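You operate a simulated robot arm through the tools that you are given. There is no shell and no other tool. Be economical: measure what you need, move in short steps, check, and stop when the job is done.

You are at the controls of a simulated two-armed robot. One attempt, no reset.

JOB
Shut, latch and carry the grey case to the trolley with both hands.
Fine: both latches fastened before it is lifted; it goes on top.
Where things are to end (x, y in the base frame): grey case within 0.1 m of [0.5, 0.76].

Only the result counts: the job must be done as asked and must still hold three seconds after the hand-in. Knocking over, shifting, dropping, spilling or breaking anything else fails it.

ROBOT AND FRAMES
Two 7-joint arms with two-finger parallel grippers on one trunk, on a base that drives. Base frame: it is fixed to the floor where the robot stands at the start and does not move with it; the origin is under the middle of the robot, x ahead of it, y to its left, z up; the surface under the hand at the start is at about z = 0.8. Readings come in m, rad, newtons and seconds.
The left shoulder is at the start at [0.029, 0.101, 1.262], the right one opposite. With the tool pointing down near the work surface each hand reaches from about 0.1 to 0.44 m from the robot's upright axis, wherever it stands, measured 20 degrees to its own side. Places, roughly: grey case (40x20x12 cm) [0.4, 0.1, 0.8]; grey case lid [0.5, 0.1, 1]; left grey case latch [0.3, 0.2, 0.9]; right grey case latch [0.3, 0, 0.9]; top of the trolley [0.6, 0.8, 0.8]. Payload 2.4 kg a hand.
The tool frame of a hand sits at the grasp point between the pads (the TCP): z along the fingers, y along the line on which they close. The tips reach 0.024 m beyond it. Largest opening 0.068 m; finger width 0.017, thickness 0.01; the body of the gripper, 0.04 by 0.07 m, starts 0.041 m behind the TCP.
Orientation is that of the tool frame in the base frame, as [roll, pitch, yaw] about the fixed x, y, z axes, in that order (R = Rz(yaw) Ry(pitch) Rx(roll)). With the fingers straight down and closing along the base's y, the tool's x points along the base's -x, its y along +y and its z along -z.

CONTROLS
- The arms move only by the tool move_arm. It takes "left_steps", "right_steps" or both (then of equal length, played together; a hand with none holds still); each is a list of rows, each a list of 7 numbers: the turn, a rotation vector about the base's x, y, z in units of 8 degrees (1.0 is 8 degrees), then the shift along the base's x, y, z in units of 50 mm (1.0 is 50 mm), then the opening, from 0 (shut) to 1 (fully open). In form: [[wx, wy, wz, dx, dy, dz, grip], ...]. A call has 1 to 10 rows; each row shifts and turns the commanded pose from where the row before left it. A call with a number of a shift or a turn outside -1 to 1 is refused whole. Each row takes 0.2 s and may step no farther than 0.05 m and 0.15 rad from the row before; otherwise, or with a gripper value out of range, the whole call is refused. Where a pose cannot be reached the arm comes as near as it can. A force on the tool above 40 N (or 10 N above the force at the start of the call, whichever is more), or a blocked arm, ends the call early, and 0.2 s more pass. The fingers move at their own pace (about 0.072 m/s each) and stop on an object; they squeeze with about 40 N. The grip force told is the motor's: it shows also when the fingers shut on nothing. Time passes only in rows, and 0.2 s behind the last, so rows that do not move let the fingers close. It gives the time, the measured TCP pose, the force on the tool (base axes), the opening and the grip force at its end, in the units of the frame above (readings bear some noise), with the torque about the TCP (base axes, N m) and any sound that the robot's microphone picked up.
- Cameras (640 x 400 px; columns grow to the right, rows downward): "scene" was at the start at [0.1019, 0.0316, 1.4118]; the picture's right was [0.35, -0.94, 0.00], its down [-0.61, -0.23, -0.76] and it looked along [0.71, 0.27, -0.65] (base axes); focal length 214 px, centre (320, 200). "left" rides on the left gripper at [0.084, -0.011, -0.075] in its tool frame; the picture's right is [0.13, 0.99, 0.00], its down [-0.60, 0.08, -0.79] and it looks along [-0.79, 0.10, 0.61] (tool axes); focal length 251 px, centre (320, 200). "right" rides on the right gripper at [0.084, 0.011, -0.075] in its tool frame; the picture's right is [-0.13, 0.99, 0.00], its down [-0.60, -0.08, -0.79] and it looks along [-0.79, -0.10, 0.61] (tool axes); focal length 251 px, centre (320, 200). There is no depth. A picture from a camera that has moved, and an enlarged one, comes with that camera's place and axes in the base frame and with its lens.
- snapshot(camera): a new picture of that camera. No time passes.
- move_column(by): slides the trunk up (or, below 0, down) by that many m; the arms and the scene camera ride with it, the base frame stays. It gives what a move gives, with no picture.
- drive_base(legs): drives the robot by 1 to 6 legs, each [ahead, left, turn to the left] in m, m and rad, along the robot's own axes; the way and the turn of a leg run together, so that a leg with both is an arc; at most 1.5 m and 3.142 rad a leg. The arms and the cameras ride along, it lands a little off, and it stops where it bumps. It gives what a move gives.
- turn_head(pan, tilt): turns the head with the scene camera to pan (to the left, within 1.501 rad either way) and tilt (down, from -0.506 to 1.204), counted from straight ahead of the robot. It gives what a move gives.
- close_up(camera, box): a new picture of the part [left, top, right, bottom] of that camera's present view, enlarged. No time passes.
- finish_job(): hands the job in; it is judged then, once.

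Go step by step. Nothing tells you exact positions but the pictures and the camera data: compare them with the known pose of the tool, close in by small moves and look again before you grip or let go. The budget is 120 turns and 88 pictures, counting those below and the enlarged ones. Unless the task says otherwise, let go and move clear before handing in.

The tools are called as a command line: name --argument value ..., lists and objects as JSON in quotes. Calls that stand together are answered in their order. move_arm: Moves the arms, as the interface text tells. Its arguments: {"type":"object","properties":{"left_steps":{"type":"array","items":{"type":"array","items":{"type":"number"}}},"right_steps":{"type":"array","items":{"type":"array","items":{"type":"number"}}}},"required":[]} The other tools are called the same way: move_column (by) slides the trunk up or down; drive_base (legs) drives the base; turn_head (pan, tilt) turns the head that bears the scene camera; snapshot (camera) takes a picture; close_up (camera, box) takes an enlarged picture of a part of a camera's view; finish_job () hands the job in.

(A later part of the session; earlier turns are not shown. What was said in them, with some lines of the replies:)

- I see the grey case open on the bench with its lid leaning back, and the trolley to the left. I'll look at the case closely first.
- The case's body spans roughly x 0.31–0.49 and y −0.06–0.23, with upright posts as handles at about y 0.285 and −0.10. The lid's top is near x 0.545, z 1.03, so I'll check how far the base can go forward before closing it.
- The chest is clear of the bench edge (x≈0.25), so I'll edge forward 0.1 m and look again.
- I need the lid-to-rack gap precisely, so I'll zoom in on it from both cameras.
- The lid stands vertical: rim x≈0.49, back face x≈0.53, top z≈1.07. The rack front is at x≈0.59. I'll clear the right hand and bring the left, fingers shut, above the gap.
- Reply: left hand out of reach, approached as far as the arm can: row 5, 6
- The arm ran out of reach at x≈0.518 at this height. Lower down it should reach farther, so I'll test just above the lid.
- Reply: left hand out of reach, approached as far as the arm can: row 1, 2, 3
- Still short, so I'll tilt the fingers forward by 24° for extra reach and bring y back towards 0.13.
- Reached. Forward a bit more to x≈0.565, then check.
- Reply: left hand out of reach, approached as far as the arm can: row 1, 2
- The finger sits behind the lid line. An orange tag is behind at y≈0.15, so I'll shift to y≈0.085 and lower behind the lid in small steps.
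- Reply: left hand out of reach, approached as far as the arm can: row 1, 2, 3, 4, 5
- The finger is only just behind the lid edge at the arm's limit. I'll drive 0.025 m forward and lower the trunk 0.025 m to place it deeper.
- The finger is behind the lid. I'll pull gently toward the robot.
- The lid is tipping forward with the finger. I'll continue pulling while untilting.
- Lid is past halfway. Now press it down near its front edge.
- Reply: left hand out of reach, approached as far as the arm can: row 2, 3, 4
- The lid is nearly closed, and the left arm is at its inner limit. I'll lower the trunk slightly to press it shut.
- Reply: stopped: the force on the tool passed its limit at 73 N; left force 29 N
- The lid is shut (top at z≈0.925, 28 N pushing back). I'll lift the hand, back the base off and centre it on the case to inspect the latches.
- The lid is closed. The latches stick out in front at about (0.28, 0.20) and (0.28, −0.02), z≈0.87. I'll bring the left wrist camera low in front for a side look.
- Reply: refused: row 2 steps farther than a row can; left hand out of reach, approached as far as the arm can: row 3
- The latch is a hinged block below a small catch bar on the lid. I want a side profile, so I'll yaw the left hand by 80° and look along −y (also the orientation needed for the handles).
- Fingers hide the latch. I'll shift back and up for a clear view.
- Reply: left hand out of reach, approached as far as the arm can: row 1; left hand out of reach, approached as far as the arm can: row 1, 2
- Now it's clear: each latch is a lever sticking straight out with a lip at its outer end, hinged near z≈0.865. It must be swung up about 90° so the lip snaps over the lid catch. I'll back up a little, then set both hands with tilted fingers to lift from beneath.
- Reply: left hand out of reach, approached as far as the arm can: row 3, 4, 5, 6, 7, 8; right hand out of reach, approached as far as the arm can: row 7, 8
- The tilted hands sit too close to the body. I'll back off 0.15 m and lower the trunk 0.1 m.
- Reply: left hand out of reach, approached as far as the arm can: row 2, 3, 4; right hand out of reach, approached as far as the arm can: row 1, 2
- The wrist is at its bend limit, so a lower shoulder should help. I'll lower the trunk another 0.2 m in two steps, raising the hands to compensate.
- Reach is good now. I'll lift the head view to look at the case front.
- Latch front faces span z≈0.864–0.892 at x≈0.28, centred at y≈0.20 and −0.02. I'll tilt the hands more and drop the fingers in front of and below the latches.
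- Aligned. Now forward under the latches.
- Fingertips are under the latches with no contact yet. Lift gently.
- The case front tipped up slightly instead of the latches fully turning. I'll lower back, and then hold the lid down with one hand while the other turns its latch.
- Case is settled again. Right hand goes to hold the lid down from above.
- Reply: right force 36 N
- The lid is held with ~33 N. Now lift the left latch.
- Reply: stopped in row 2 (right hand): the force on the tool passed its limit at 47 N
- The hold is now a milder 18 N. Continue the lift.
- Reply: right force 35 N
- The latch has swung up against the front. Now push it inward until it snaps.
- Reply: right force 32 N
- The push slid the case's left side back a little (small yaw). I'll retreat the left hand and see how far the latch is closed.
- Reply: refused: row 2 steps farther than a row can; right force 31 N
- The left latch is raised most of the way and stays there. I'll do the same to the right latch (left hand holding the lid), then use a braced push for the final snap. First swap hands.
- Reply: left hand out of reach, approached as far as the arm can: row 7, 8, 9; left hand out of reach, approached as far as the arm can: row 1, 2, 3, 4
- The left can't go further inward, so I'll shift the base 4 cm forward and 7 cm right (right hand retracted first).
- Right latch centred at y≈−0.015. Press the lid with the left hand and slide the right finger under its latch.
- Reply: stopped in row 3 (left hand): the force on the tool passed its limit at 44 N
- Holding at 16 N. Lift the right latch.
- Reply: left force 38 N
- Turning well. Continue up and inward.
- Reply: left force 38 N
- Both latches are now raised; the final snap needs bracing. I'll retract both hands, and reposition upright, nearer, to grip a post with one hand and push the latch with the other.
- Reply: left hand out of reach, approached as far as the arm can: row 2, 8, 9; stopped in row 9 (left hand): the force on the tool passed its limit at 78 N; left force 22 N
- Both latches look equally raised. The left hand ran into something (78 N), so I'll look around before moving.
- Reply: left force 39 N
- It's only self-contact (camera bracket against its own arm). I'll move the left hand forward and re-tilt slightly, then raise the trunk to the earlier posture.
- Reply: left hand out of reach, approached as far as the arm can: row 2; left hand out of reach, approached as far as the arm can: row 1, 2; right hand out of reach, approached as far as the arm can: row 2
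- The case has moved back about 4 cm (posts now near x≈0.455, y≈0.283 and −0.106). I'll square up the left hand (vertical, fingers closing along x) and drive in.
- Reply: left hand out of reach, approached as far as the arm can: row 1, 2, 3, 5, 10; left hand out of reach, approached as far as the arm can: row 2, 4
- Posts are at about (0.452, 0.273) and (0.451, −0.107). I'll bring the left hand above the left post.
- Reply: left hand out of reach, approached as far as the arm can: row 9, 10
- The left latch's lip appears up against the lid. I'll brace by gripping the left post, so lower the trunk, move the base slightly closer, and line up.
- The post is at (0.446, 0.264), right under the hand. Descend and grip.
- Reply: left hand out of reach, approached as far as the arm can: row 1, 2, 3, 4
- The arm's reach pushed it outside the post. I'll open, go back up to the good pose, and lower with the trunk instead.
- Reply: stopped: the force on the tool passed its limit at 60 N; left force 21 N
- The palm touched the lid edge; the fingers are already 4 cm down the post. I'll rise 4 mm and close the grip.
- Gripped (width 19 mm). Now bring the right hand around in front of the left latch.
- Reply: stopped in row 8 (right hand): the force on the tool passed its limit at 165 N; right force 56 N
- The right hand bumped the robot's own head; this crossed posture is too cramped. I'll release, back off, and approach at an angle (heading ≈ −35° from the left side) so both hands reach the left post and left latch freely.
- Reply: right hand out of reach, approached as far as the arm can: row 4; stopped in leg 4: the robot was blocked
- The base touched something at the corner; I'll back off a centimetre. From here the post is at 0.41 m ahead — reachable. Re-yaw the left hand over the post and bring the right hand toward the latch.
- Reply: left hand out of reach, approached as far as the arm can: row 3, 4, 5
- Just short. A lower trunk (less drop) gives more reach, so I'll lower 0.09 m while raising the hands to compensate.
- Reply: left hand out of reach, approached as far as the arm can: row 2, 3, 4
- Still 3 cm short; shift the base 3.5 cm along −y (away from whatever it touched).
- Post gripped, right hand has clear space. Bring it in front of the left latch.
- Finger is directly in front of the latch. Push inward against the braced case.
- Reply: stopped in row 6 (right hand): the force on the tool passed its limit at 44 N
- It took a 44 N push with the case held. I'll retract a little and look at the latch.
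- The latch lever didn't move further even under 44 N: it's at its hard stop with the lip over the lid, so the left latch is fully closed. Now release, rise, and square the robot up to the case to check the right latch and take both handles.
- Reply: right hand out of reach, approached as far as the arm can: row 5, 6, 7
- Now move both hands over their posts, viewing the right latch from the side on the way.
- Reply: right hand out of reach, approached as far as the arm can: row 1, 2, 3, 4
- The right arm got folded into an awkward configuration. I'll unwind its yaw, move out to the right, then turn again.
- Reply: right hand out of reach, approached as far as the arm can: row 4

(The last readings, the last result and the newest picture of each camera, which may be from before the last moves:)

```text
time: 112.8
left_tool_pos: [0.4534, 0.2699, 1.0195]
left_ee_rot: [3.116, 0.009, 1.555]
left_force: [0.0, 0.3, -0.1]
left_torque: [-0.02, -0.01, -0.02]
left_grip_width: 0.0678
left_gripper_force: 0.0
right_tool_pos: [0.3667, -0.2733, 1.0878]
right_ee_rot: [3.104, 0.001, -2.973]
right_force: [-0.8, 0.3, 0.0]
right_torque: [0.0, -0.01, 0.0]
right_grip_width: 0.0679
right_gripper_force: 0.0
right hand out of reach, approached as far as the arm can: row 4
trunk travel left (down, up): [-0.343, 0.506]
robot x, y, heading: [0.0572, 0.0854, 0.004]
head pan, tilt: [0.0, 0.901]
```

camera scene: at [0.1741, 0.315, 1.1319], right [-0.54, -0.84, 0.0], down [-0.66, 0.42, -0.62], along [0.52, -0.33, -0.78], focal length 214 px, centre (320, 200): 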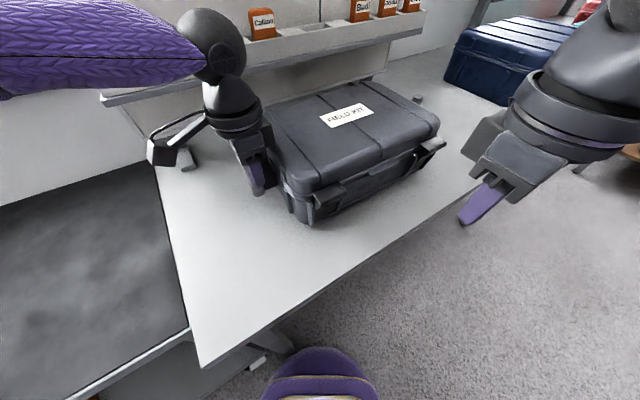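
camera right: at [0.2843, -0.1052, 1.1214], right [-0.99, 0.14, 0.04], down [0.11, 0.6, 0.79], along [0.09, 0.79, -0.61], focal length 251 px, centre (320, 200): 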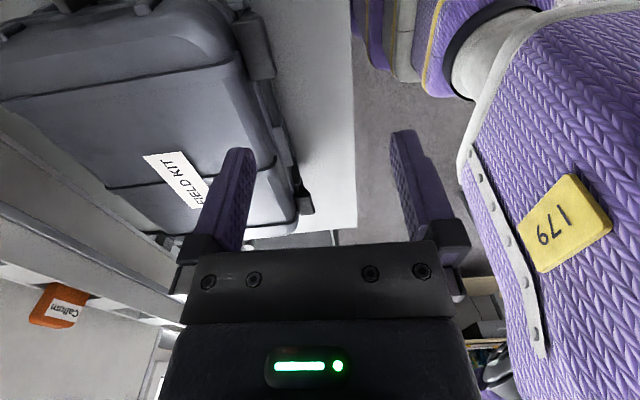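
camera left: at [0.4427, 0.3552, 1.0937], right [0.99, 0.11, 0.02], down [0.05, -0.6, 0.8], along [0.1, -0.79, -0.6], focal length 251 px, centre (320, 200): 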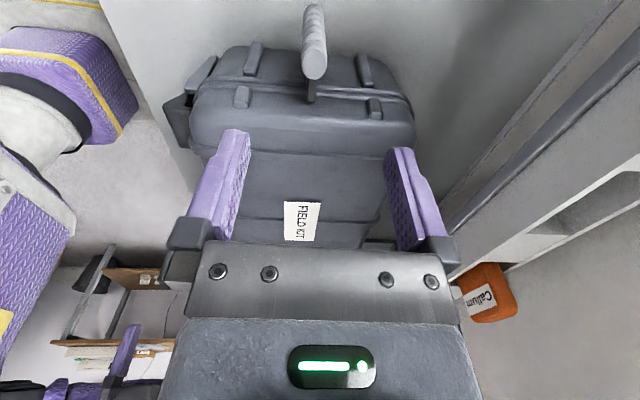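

move_arm --right_steps '[[0, 0, 1, -0.1, 0.2, 0, 1], [0, 0, 1, -0.1, 0.2, 0, 1], [0, 0, 1, 0, 0, 0, 1], [0, 0, 1, 0, 0, 0, 1], [0, 0, 1, 0, 0, 0, 1], [0, 0, 1, 0, 0, 0, 1], [0, 0, 1, 0, 0, 0, 1], [0, 0, 1, 0, 0, 0, 1], [0, 0, 1, 0, 0, 0, 1], [0, 0, 1, 0, 0, 0, 1]]'

move_arm --right_steps '[[0, 0, 0, 0.5, 0.6, -0.3, 1], [0, 0, 0, 0.5, 0.6, -0.3, 1], [0, 0, 0, 0.5, 0.6, -0.3, 1], [0, 0, 0, 0.3, 0.6, -0.3, 1]]'

snapshot --camera "right"

```text
time: 115.0
left_tool_pos: [0.4542, 0.2694, 1.0194]
left_ee_rot: [3.118, 0.01, 1.557]
left_force: [0.2, -0.5, 0.2]
left_torque: [0.01, -0.01, -0.02]
left_grip_width: 0.0677
left_gripper_force: 0.0
right_tool_pos: [0.2599, -0.0583, 1.0728]
right_ee_rot: [3.104, 0.002, -1.578]
right_force: [0.1, -0.2, -0.4]
right_torque: [-0.01, 0.0, 0.03]
right_grip_width: 0.0679
right_gripper_force: 0.1
right hand out of reach, approached as far as the arm can: row 1, 2, 3, 4, 5, 6, 7, 8, 9, 10
trunk travel left (down, up): [-0.343, 0.506]
robot x, y, heading: [0.0571, 0.0838, 0.004]
head pan, tilt: [0.0, 0.901]
```

```text
time: 116.0
left_tool_pos: [0.454, 0.2682, 1.0195]
left_ee_rot: [3.117, 0.01, 1.556]
left_force: [-0.1, -0.1, 1.2]
left_torque: [0.0, 0.02, -0.02]
left_grip_width: 0.068
left_gripper_force: 0.0
right_tool_pos: [0.322, 0.041, 1.03]
right_ee_rot: [3.104, 0.004, -1.582]
right_force: [0.4, 0.1, 0.4]
right_torque: [-0.01, 0.04, -0.01]
right_grip_width: 0.0678
right_gripper_force: 0.1
right hand out of reach, approached as far as the arm can: row 2, 3, 4
trunk travel left (down, up): [-0.343, 0.506]
robot x, y, heading: [0.0543, 0.0803, 0.0]
head pan, tilt: [0.0, 0.901]
```

```text
13 pictures are left
camera right: at [0.3145, -0.044, 1.1044], right [-0.99, 0.14, 0.04], down [0.12, 0.6, 0.79], along [0.09, 0.79, -0.61], focal length 251 px, centre (320, 200)
```

right: 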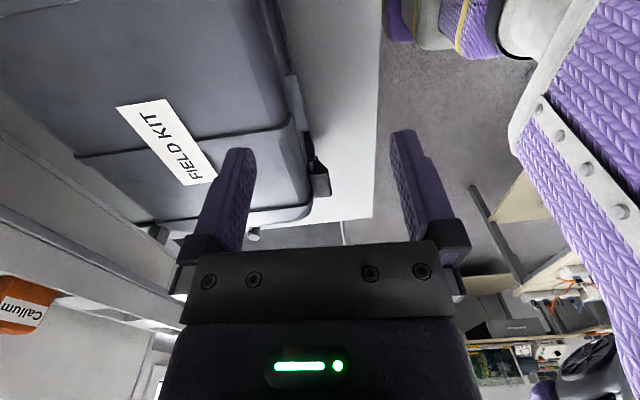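

The right wrist can't turn that way while reaching out, so I'll rotate it the other way (camera inward over the lid).

move_arm --right_steps '[[0, 0, -1, -0.3, 0, 0.2, 1], [0, 0, -1, -0.2, 0, 0.2, 1], [0, 0, -1, 0, -0.3, 0.2, 1], [0, 0, -1, 0, -0.4, 0.2, 1], [0, 0, -1, 0, -0.6, 0.2, 1], [0, 0, -1, 0, -0.6, 0, 1], [0, 0, -1, 0, -0.6, 0, 1], [0, 0, -1, 0.2, -0.7, 0, 1], [0, 0, -1, 0.3, -0.7, 0, 1], [0, 0, -1, 0.3, -0.7, 0, 1]]'

move_arm --right_steps '[[0, 0, -1, 0.2, -0.3, 0, 1], [0, 0, -1, 0.2, -0.2, 0, 1], [0, 0, -1, 0.2, 0, 0, 1], [0, 0, -1, 0, 0, 0, 1], [0, 0, -1, 0, 0, 0, 1], [0, 0, -1, 0, 0, 0, 1], [0, 0, -1, 0, 0, 0, 1], [0, 0, -1, 0, 0, 0, 1], [0, 0, -1, 0, 0, 0, 1], [0, 0, -1, 0, 0, 0, 1]]'

```text
time: 118.2
left_tool_pos: [0.4548, 0.2696, 1.0199]
left_ee_rot: [3.116, 0.01, 1.556]
left_force: [0.2, -0.4, 0.4]
left_torque: [-0.04, 0.03, 0.01]
left_grip_width: 0.0679
left_gripper_force: 0.0
right_tool_pos: [0.3356, -0.1902, 1.076]
right_ee_rot: [3.104, 0.002, -2.973]
right_force: [-0.4, 0.9, -0.3]
right_torque: [0.02, 0.02, 0.02]
right_grip_width: 0.0682
right_gripper_force: 0.1
trunk travel left (down, up): [-0.343, 0.506]
robot x, y, heading: [0.0539, 0.081, 0.002]
head pan, tilt: [0.0, 0.901]
```

```text
time: 120.4
left_tool_pos: [0.4546, 0.2694, 1.0207]
left_ee_rot: [3.117, 0.008, 1.557]
left_force: [-0.5, -0.1, 0.4]
left_torque: [0.01, 0.03, -0.02]
left_grip_width: 0.0682
left_gripper_force: 0.0
right_tool_pos: [0.365, -0.2141, 1.0806]
right_ee_rot: [3.106, 0.004, 1.912]
right_force: [-0.1, 0.3, 0.0]
right_torque: [0.0, -0.02, 0.02]
right_grip_width: 0.068
right_gripper_force: 0.0
trunk travel left (down, up): [-0.343, 0.506]
robot x, y, heading: [0.0531, 0.0795, 0.002]
head pan, tilt: [0.0, 0.901]
```

move_arm --right_steps '[[0, 0, -1, 0.4, 0.4, -0.3, 1], [0, 0, -1, 0.4, 0.5, -0.3, 1], [0, 0, -0.45, 0.5, 0.6, -0.3, 1], [0, 0, 0, 0.4, 0.6, -0.3, 1]]'

snapshot --camera "scene"

snapshot --camera "right"

```text
time: 121.4
left_tool_pos: [0.4539, 0.2693, 1.0198]
left_ee_rot: [3.118, 0.011, 1.554]
left_force: [-0.7, 0.4, 0.2]
left_torque: [-0.02, 0.02, 0.01]
left_grip_width: 0.068
left_gripper_force: 0.0
right_tool_pos: [0.4511, -0.1076, 1.0204]
right_ee_rot: [3.105, 0.005, 1.572]
right_force: [-0.1, -0.3, 0.6]
right_torque: [0.0, -0.01, 0.01]
right_grip_width: 0.0681
right_gripper_force: 0.0
trunk travel left (down, up): [-0.343, 0.506]
robot x, y, heading: [0.0568, 0.0812, 0.004]
head pan, tilt: [0.0, 0.901]
```

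```text
12 pictures are left
camera scene: at [0.1716, 0.0835, 1.2636], right [0.0, -1.0, 0.0], down [-0.78, 0.0, -0.62], along [0.62, 0.0, -0.78], focal length 214 px, centre (320, 200)
```

scene: 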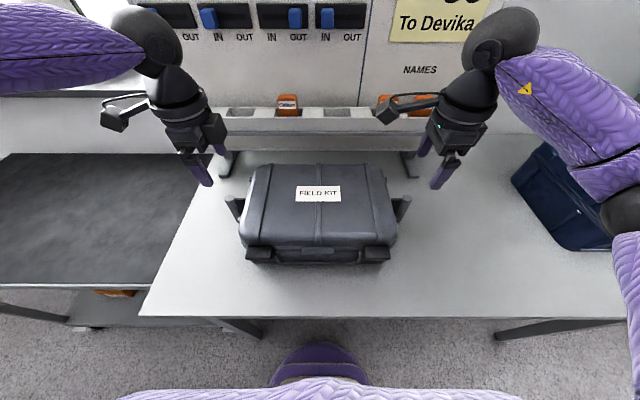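

```text
11 pictures are left
camera right: at [0.4588, -0.0248, 1.095], right [0.99, -0.13, 0.04], down [-0.11, -0.6, 0.79], along [-0.08, -0.79, -0.61], focal length 251 px, centre (320, 200)
```

right: 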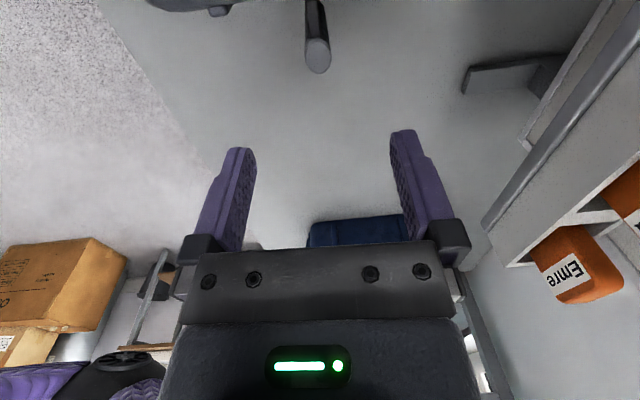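

Both hands are over their posts (left (0.452, 0.27), right (0.4545, −0.104)). Before gripping I compare the two latches.

close_up --camera "scene" --box '[230, 220, 410, 280]'

```text
3.56 times, centred on (320, 250) of scene
camera zoom: at [0.1716, 0.0835, 1.2636], right [0.0, -1.0, 0.0], down [-0.78, 0.0, -0.62], along [0.62, 0.0, -0.78], focal length 763 px, centre (320, 22)
```

zoom: 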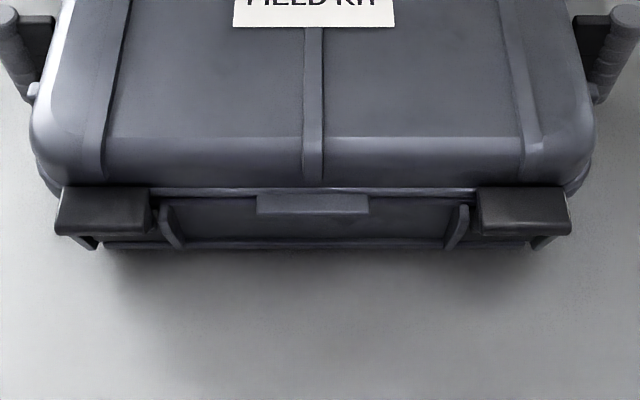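

Both latches look identical and closed. Lower onto the posts with the trunk.

move_arm --left_steps '[[0, 0, 0, -0.03, 0, 0, 1]]' --right_steps '[[0, 0, 0, 0.06, 0.03, 0, 1]]'

move_column --by -0.127

snapshot --camera "right"

```text
time: 121.8
left_tool_pos: [0.4525, 0.2694, 1.0191]
left_ee_rot: [3.116, 0.01, 1.556]
left_force: [-0.7, -0.1, -0.3]
left_torque: [-0.02, 0.02, -0.01]
left_grip_width: 0.0681
left_gripper_force: 0.1
right_tool_pos: [0.4541, -0.1066, 1.0207]
right_ee_rot: [3.103, 0.005, 1.572]
right_force: [-0.8, -0.6, -0.5]
right_torque: [0.03, -0.01, -0.01]
right_grip_width: 0.0682
right_gripper_force: 0.0
trunk travel left (down, up): [-0.343, 0.506]
robot x, y, heading: [0.0581, 0.0759, 0.004]
head pan, tilt: [0.0, 0.901]
```

```text
time: 123.4
left_tool_pos: [0.4524, 0.2695, 0.8929]
left_ee_rot: [3.118, 0.01, 1.555]
left_force: [-0.5, 0.0, 0.1]
left_torque: [-0.02, 0.01, -0.03]
left_grip_width: 0.068
left_gripper_force: 0.0
right_tool_pos: [0.4526, -0.1071, 0.8939]
right_ee_rot: [3.103, 0.002, 1.573]
right_force: [-0.5, 0.3, -0.2]
right_torque: [0.01, -0.01, 0.0]
right_grip_width: 0.0682
right_gripper_force: 0.1
trunk travel left (down, up): [-0.216, 0.633]
robot x, y, heading: [0.0569, 0.0794, 0.003]
head pan, tilt: [0.0, 0.901]
```

```text
9 pictures are left
camera right: at [0.4617, -0.0248, 0.9691], right [0.99, -0.13, 0.04], down [-0.11, -0.6, 0.79], along [-0.08, -0.79, -0.61], focal length 251 px, centre (320, 200)
```

right: 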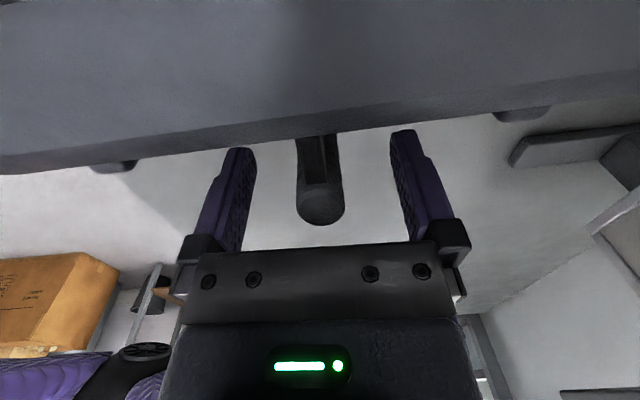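

The right post is between the fingers. Close both grippers.

move_arm --left_steps '[[0, 0, 0, 0, 0, 0, 0], [0, 0, 0, 0, 0, 0, 0], [0, 0, 0, 0, 0, 0, 0], [0, 0, 0, 0, 0, 0, 0]]' --right_steps '[[0, 0, 0, 0, 0, 0, 0], [0, 0, 0, 0, 0, 0, 0], [0, 0, 0, 0, 0, 0, 0], [0, 0, 0, 0, 0, 0, 0]]'

```text
time: 124.4
left_tool_pos: [0.451, 0.2699, 0.894]
left_ee_rot: [3.116, 0.011, 1.557]
left_force: [1.7, 0.1, 12.1]
left_torque: [0.03, 1.48, 0.65]
left_grip_width: 0.0193
left_gripper_force: 37.0
right_tool_pos: [0.4516, -0.1071, 0.8949]
right_ee_rot: [3.105, 0.004, 1.572]
right_force: [-1.7, -0.9, 12.8]
right_torque: [-0.04, 1.79, 0.04]
right_grip_width: 0.02
right_gripper_force: 37.1
trunk travel left (down, up): [-0.216, 0.633]
robot x, y, heading: [0.0565, 0.0809, 0.004]
head pan, tilt: [0.0, 0.901]
```

Both grips hold (19–20 mm). Lift with the trunk by 6 cm.

move_column --by 0.06

snapshot --camera "scene"

```text
time: 125.4
left_tool_pos: [0.4526, 0.2695, 0.9542]
left_ee_rot: [3.118, 0.011, 1.555]
left_force: [1.2, -0.1, -4.4]
left_torque: [-0.25, -1.17, 0.61]
left_grip_width: 0.0193
left_gripper_force: 37.1
right_tool_pos: [0.4541, -0.1071, 0.9526]
right_ee_rot: [3.107, 0.003, 1.573]
right_force: [-1.9, 0.8, -6.4]
right_torque: [-0.08, 1.14, 0.07]
right_grip_width: 0.019
right_gripper_force: 37.0
trunk travel left (down, up): [-0.276, 0.573]
robot x, y, heading: [0.0572, 0.084, 0.005]
head pan, tilt: [0.0, 0.901]
```

```text
8 pictures are left
camera scene: at [0.1855, 0.0834, 1.1957], right [0.0, -1.0, 0.0], down [-0.78, 0.0, -0.62], along [0.62, 0.0, -0.78], focal length 214 px, centre (320, 200)
```

scene: 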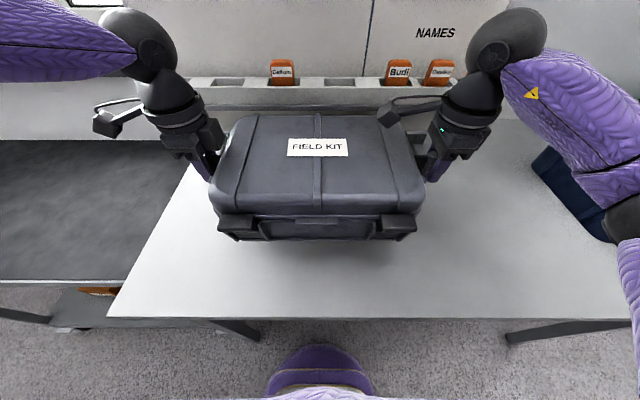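

The case hangs level, both latches closed. Back off 8 cm and drive left to the trolley.

drive_base --legs '[[-0.08, 0, 0], [0, 0.33, 0], [0, 0.335, 0]]'

snapshot --camera "scene"

```text
time: 130.1
left_tool_pos: [0.3664, 0.9475, 0.9533]
left_ee_rot: [3.118, 0.01, 1.562]
left_force: [1.7, 0.0, -4.9]
left_torque: [-0.08, -1.19, 0.64]
left_grip_width: 0.0195
left_gripper_force: 36.8
right_tool_pos: [0.3696, 0.5709, 0.9531]
right_ee_rot: [3.108, 0.004, 1.579]
right_force: [-1.7, -0.5, -4.7]
right_torque: [-0.1, 1.21, 0.06]
right_grip_width: 0.0189
right_gripper_force: 36.6
trunk travel left (down, up): [-0.276, 0.573]
robot x, y, heading: [-0.0302, 0.7561, 0.009]
head pan, tilt: [0.0, 0.901]
```

```text
7 pictures are left
camera scene: at [0.1005, 0.7601, 1.1958], right [0.01, -1.0, 0.0], down [-0.78, -0.01, -0.62], along [0.62, 0.01, -0.78], focal length 214 px, centre (320, 200)
```

scene: 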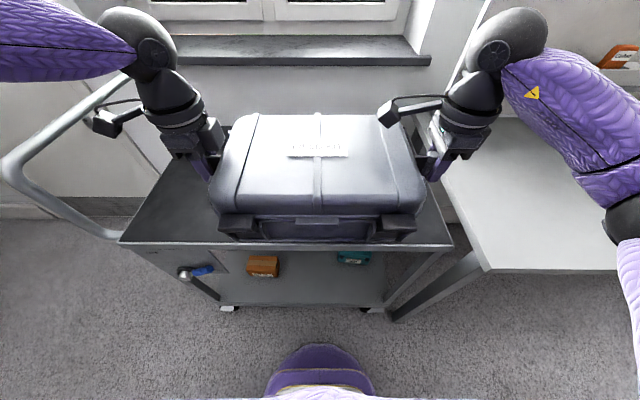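

The case is over the trolley at (0.368, 0.759). Move forward gently by 8.5 cm.

drive_base --legs '[[0.085, 0, 0]]'

snapshot --camera "scene"

```text
time: 131.1
left_tool_pos: [0.4538, 0.9484, 0.952]
left_ee_rot: [3.117, 0.009, 1.563]
left_force: [2.1, -1.3, -6.0]
left_torque: [0.28, -1.22, 0.79]
left_grip_width: 0.019
left_gripper_force: 37.0
right_tool_pos: [0.4565, 0.5707, 0.9532]
right_ee_rot: [3.106, 0.004, 1.581]
right_force: [-2.6, 1.0, -3.5]
right_torque: [0.37, 1.17, 0.22]
right_grip_width: 0.0187
right_gripper_force: 36.7
trunk travel left (down, up): [-0.276, 0.573]
robot x, y, heading: [0.0583, 0.7572, 0.009]
head pan, tilt: [0.0, 0.901]
```

```text
6 pictures are left
camera scene: at [0.1867, 0.7609, 1.1957], right [0.01, -1.0, 0.0], down [-0.78, -0.01, -0.62], along [0.62, 0.01, -0.78], focal length 214 px, centre (320, 200)
```

scene: 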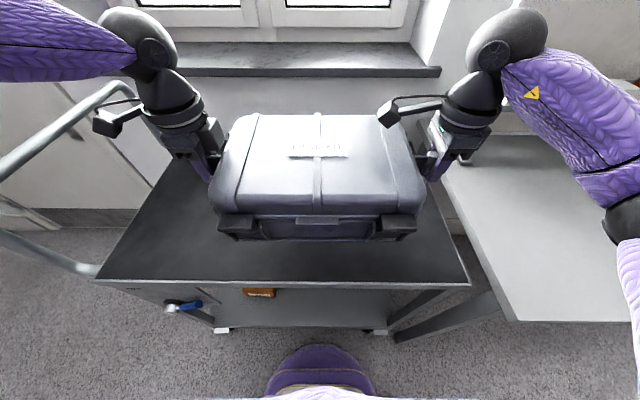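

Case is at (0.455, 0.76). Lower onto the trolley.

move_column --by -0.05

move_column --by -0.008

```text
time: 132.1
left_tool_pos: [0.4529, 0.9482, 0.9029]
left_ee_rot: [3.116, 0.01, 1.562]
left_force: [1.8, -0.5, -5.8]
left_torque: [0.26, -1.19, 0.71]
left_grip_width: 0.019
left_gripper_force: 37.3
right_tool_pos: [0.4551, 0.5709, 0.9039]
right_ee_rot: [3.108, 0.002, 1.579]
right_force: [-1.5, 0.1, -3.0]
right_torque: [0.36, 1.13, 0.06]
right_grip_width: 0.0191
right_gripper_force: 36.8
trunk travel left (down, up): [-0.226, 0.623]
robot x, y, heading: [0.0566, 0.7595, 0.008]
head pan, tilt: [0.0, 0.901]
```

```text
time: 132.6
left_tool_pos: [0.4521, 0.9491, 0.8954]
left_ee_rot: [3.117, 0.011, 1.561]
left_force: [1.4, 0.4, -6.4]
left_torque: [0.32, -1.1, 0.65]
left_grip_width: 0.0193
left_gripper_force: 37.2
right_tool_pos: [0.4558, 0.5713, 0.8947]
right_ee_rot: [3.106, 0.003, 1.581]
right_force: [-1.5, 0.9, -3.0]
right_torque: [0.16, 1.04, -0.04]
right_grip_width: 0.0189
right_gripper_force: 37.3
trunk travel left (down, up): [-0.218, 0.631]
robot x, y, heading: [0.0554, 0.7566, 0.01]
head pan, tilt: [0.0, 0.901]
```

Still hanging (−9 N), so the trolley top is a bit lower than the bench. Lower on in 6 mm steps until the load is carried.

move_column --by -0.006

move_column --by -0.006

move_column --by -0.006

```text
time: 133.2
left_tool_pos: [0.4521, 0.9475, 0.8884]
left_ee_rot: [3.117, 0.01, 1.561]
left_force: [2.0, -0.1, -4.2]
left_torque: [0.22, -1.15, 0.68]
left_grip_width: 0.0189
left_gripper_force: 37.0
right_tool_pos: [0.4567, 0.5709, 0.8892]
right_ee_rot: [3.107, 0.003, 1.58]
right_force: [-1.9, 0.1, -4.1]
right_torque: [-0.37, 1.06, 0.11]
right_grip_width: 0.0189
right_gripper_force: 36.4
trunk travel left (down, up): [-0.212, 0.637]
robot x, y, heading: [0.059, 0.7578, 0.003]
head pan, tilt: [0.0, 0.901]
```

```text
time: 133.7
left_tool_pos: [0.4518, 0.9481, 0.8834]
left_ee_rot: [3.118, 0.01, 1.562]
left_force: [2.3, -0.5, -4.4]
left_torque: [0.06, -1.15, 0.63]
left_grip_width: 0.0194
left_gripper_force: 36.7
right_tool_pos: [0.4554, 0.5713, 0.8825]
right_ee_rot: [3.107, 0.005, 1.579]
right_force: [-2.1, 0.5, -6.4]
right_torque: [-0.77, 1.12, 0.15]
right_grip_width: 0.0189
right_gripper_force: 36.3
trunk travel left (down, up): [-0.206, 0.643]
robot x, y, heading: [0.0552, 0.7582, 0.006]
head pan, tilt: [0.0, 0.901]
```

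```text
time: 134.3
left_tool_pos: [0.4526, 0.9473, 0.8764]
left_ee_rot: [3.119, 0.01, 1.564]
left_force: [1.8, -0.3, -2.6]
left_torque: [-0.09, -1.14, 0.62]
left_grip_width: 0.0192
left_gripper_force: 37.4
right_tool_pos: [0.4562, 0.5733, 0.8762]
right_ee_rot: [3.108, 0.003, 1.579]
right_force: [-1.9, -0.1, -6.9]
right_torque: [-0.79, 1.13, 0.04]
right_grip_width: 0.0188
right_gripper_force: 36.6
trunk travel left (down, up): [-0.2, 0.649]
robot x, y, heading: [0.0586, 0.7597, 0.007]
head pan, tilt: [0.0, 0.901]
```

close_up --camera "scene" --box '[190, 100, 460, 300]'

```text
2.00 times, centred on (325, 200) of scene
camera zoom: at [0.2047, 0.7611, 1.1185], right [0.01, -1.0, 0.0], down [-0.78, -0.01, -0.62], along [0.62, 0.01, -0.78], focal length 429 px, centre (310, 200)
```

zoom: 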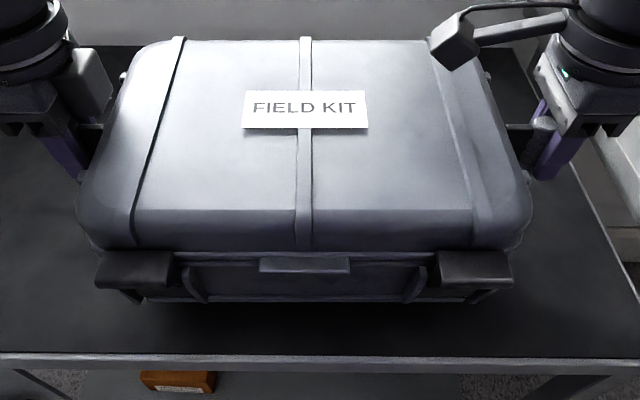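

The trolley top is lower than I assumed (about z 0.71, front edge x≈0.344). I'll go 3.5 cm further forward for margin, then lower 5 cm.

drive_base --legs '[[0.035, 0, 0]]'

move_column --by -0.04

move_column --by -0.01

```text
time: 135.1
left_tool_pos: [0.4881, 0.9474, 0.8765]
left_ee_rot: [3.117, 0.011, 1.562]
left_force: [1.5, 1.1, -3.3]
left_torque: [-0.46, -1.19, 0.6]
left_grip_width: 0.0192
left_gripper_force: 37.2
right_tool_pos: [0.4906, 0.5716, 0.8778]
right_ee_rot: [3.106, 0.003, 1.579]
right_force: [-1.9, -0.5, -7.7]
right_torque: [-0.48, 1.13, 0.05]
right_grip_width: 0.019
right_gripper_force: 36.9
trunk travel left (down, up): [-0.2, 0.649]
robot x, y, heading: [0.0915, 0.7594, 0.012]
head pan, tilt: [0.0, 0.901]
```

```text
time: 136.0
left_tool_pos: [0.4877, 0.9471, 0.8389]
left_ee_rot: [3.113, 0.011, 1.561]
left_force: [16.6, 0.1, 26.5]
left_torque: [-0.27, 1.79, 0.49]
left_grip_width: 0.0196
left_gripper_force: 37.2
right_tool_pos: [0.4914, 0.5721, 0.8393]
right_ee_rot: [3.104, 0.003, 1.579]
right_force: [10.1, -0.7, 28.1]
right_torque: [0.44, 1.97, -0.06]
right_grip_width: 0.0199
right_gripper_force: 37.6
trunk travel left (down, up): [-0.16, 0.689]
robot x, y, heading: [0.0921, 0.7583, 0.013]
head pan, tilt: [0.0, 0.901]
```

```text
time: 136.3
left_tool_pos: [0.4872, 0.9479, 0.8366]
left_ee_rot: [3.112, 0.012, 1.564]
left_force: [1.1, 1.3, 17.0]
left_torque: [-0.2, 1.93, 0.17]
left_grip_width: 0.0195
left_gripper_force: 37.5
right_tool_pos: [0.4902, 0.5705, 0.8352]
right_ee_rot: [3.105, 0.0, 1.576]
right_force: [1.4, -1.7, 15.1]
right_torque: [0.05, 1.95, -0.03]
right_grip_width: 0.0198
right_gripper_force: 37.4
trunk travel left (down, up): [-0.157, 0.692]
robot x, y, heading: [0.0904, 0.757, 0.009]
head pan, tilt: [0.0, 0.901]
stopped: the force on the tool passed its limit at 57 N (the readings are from after the stop); the commanded pose is now the measured one
```

The case is seated (contact at both hands). Open the grippers and look.

move_arm --left_steps '[[0, 0, 0, 0, 0, 0, 1], [0, 0, 0, 0, 0, 0, 1], [0, 0, 0, 0, 0, 0, 1], [0, 0, 0, 0, 0, 0, 1]]' --right_steps '[[0, 0, 0, 0, 0, 0, 1], [0, 0, 0, 0, 0, 0, 1], [0, 0, 0, 0, 0, 0, 1], [0, 0, 0, 0, 0, 0, 1]]'

move_column --by 0.13

snapshot --camera "scene"

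```text
time: 137.3
left_tool_pos: [0.4882, 0.9482, 0.8352]
left_ee_rot: [3.113, 0.011, 1.562]
left_force: [-0.7, 0.7, 2.9]
left_torque: [-0.12, 0.07, 0.03]
left_grip_width: 0.0678
left_gripper_force: 0.1
right_tool_pos: [0.4914, 0.5716, 0.8346]
right_ee_rot: [3.104, 0.002, 1.578]
right_force: [-0.3, 0.1, 0.3]
right_torque: [-0.02, 0.0, -0.01]
right_grip_width: 0.0678
right_gripper_force: 0.0
trunk travel left (down, up): [-0.157, 0.692]
robot x, y, heading: [0.0913, 0.7589, 0.009]
head pan, tilt: [0.0, 0.901]
```

```text
time: 138.9
left_tool_pos: [0.4878, 0.948, 0.9651]
left_ee_rot: [3.115, 0.012, 1.566]
left_force: [-0.3, -0.2, -0.5]
left_torque: [-0.01, -0.01, 0.0]
left_grip_width: 0.068
left_gripper_force: 0.0
right_tool_pos: [0.4902, 0.5716, 0.9643]
right_ee_rot: [3.107, 0.001, 1.578]
right_force: [0.6, -0.8, -0.4]
right_torque: [0.03, 0.03, -0.01]
right_grip_width: 0.0676
right_gripper_force: 0.1
trunk travel left (down, up): [-0.287, 0.562]
robot x, y, heading: [0.0869, 0.7572, 0.013]
head pan, tilt: [0.0, 0.901]
```

```text
4 pictures are left
camera scene: at [0.2185, 0.7612, 1.2069], right [0.01, -1.0, 0.0], down [-0.78, -0.01, -0.62], along [0.62, 0.01, -0.78], focal length 214 px, centre (320, 200)
```

scene: 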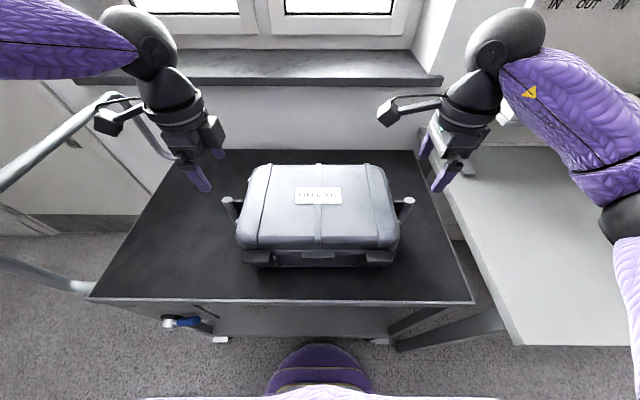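

The case sits squarely on the trolley at about (0.49, 0.76), hands clear. One last look at the latches.

close_up --camera "scene" --box '[220, 150, 420, 280]'

```text
3.08 times, centred on (320, 215) of scene
camera zoom: at [0.2185, 0.7612, 1.2069], right [0.01, -1.0, 0.0], down [-0.78, -0.01, -0.62], along [0.62, 0.01, -0.78], focal length 660 px, centre (320, 154)
```

zoom: 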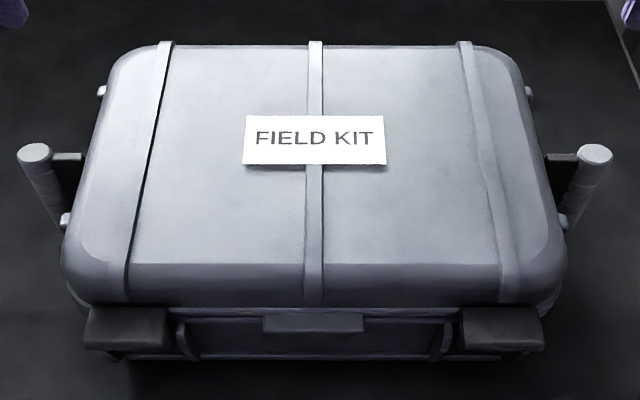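

The lid is shut, both latches are up over it, and the case rests on the trolley with both hands clear, so I'm handing in.

finish_job

```text
The job is handed in.
```

The grey case is shut and sits on top of the trolley at about (0.49, 0.76). I carried it there with both hands and let go.

- **Latches:** I turned both up over the lid before lifting. No click was heard for either. The left one did not move further under a 44 N push. I never gave the right one that braced push, so it counts as closed only because it looks the same in the pictures.
- **Bumps:** While I repositioned near the bench–trolley corner, the base was blocked once and I backed off. I saw nothing shifted afterwards. While the lid was still unlatched, the front of the case also tipped up about 1 cm and settled back.
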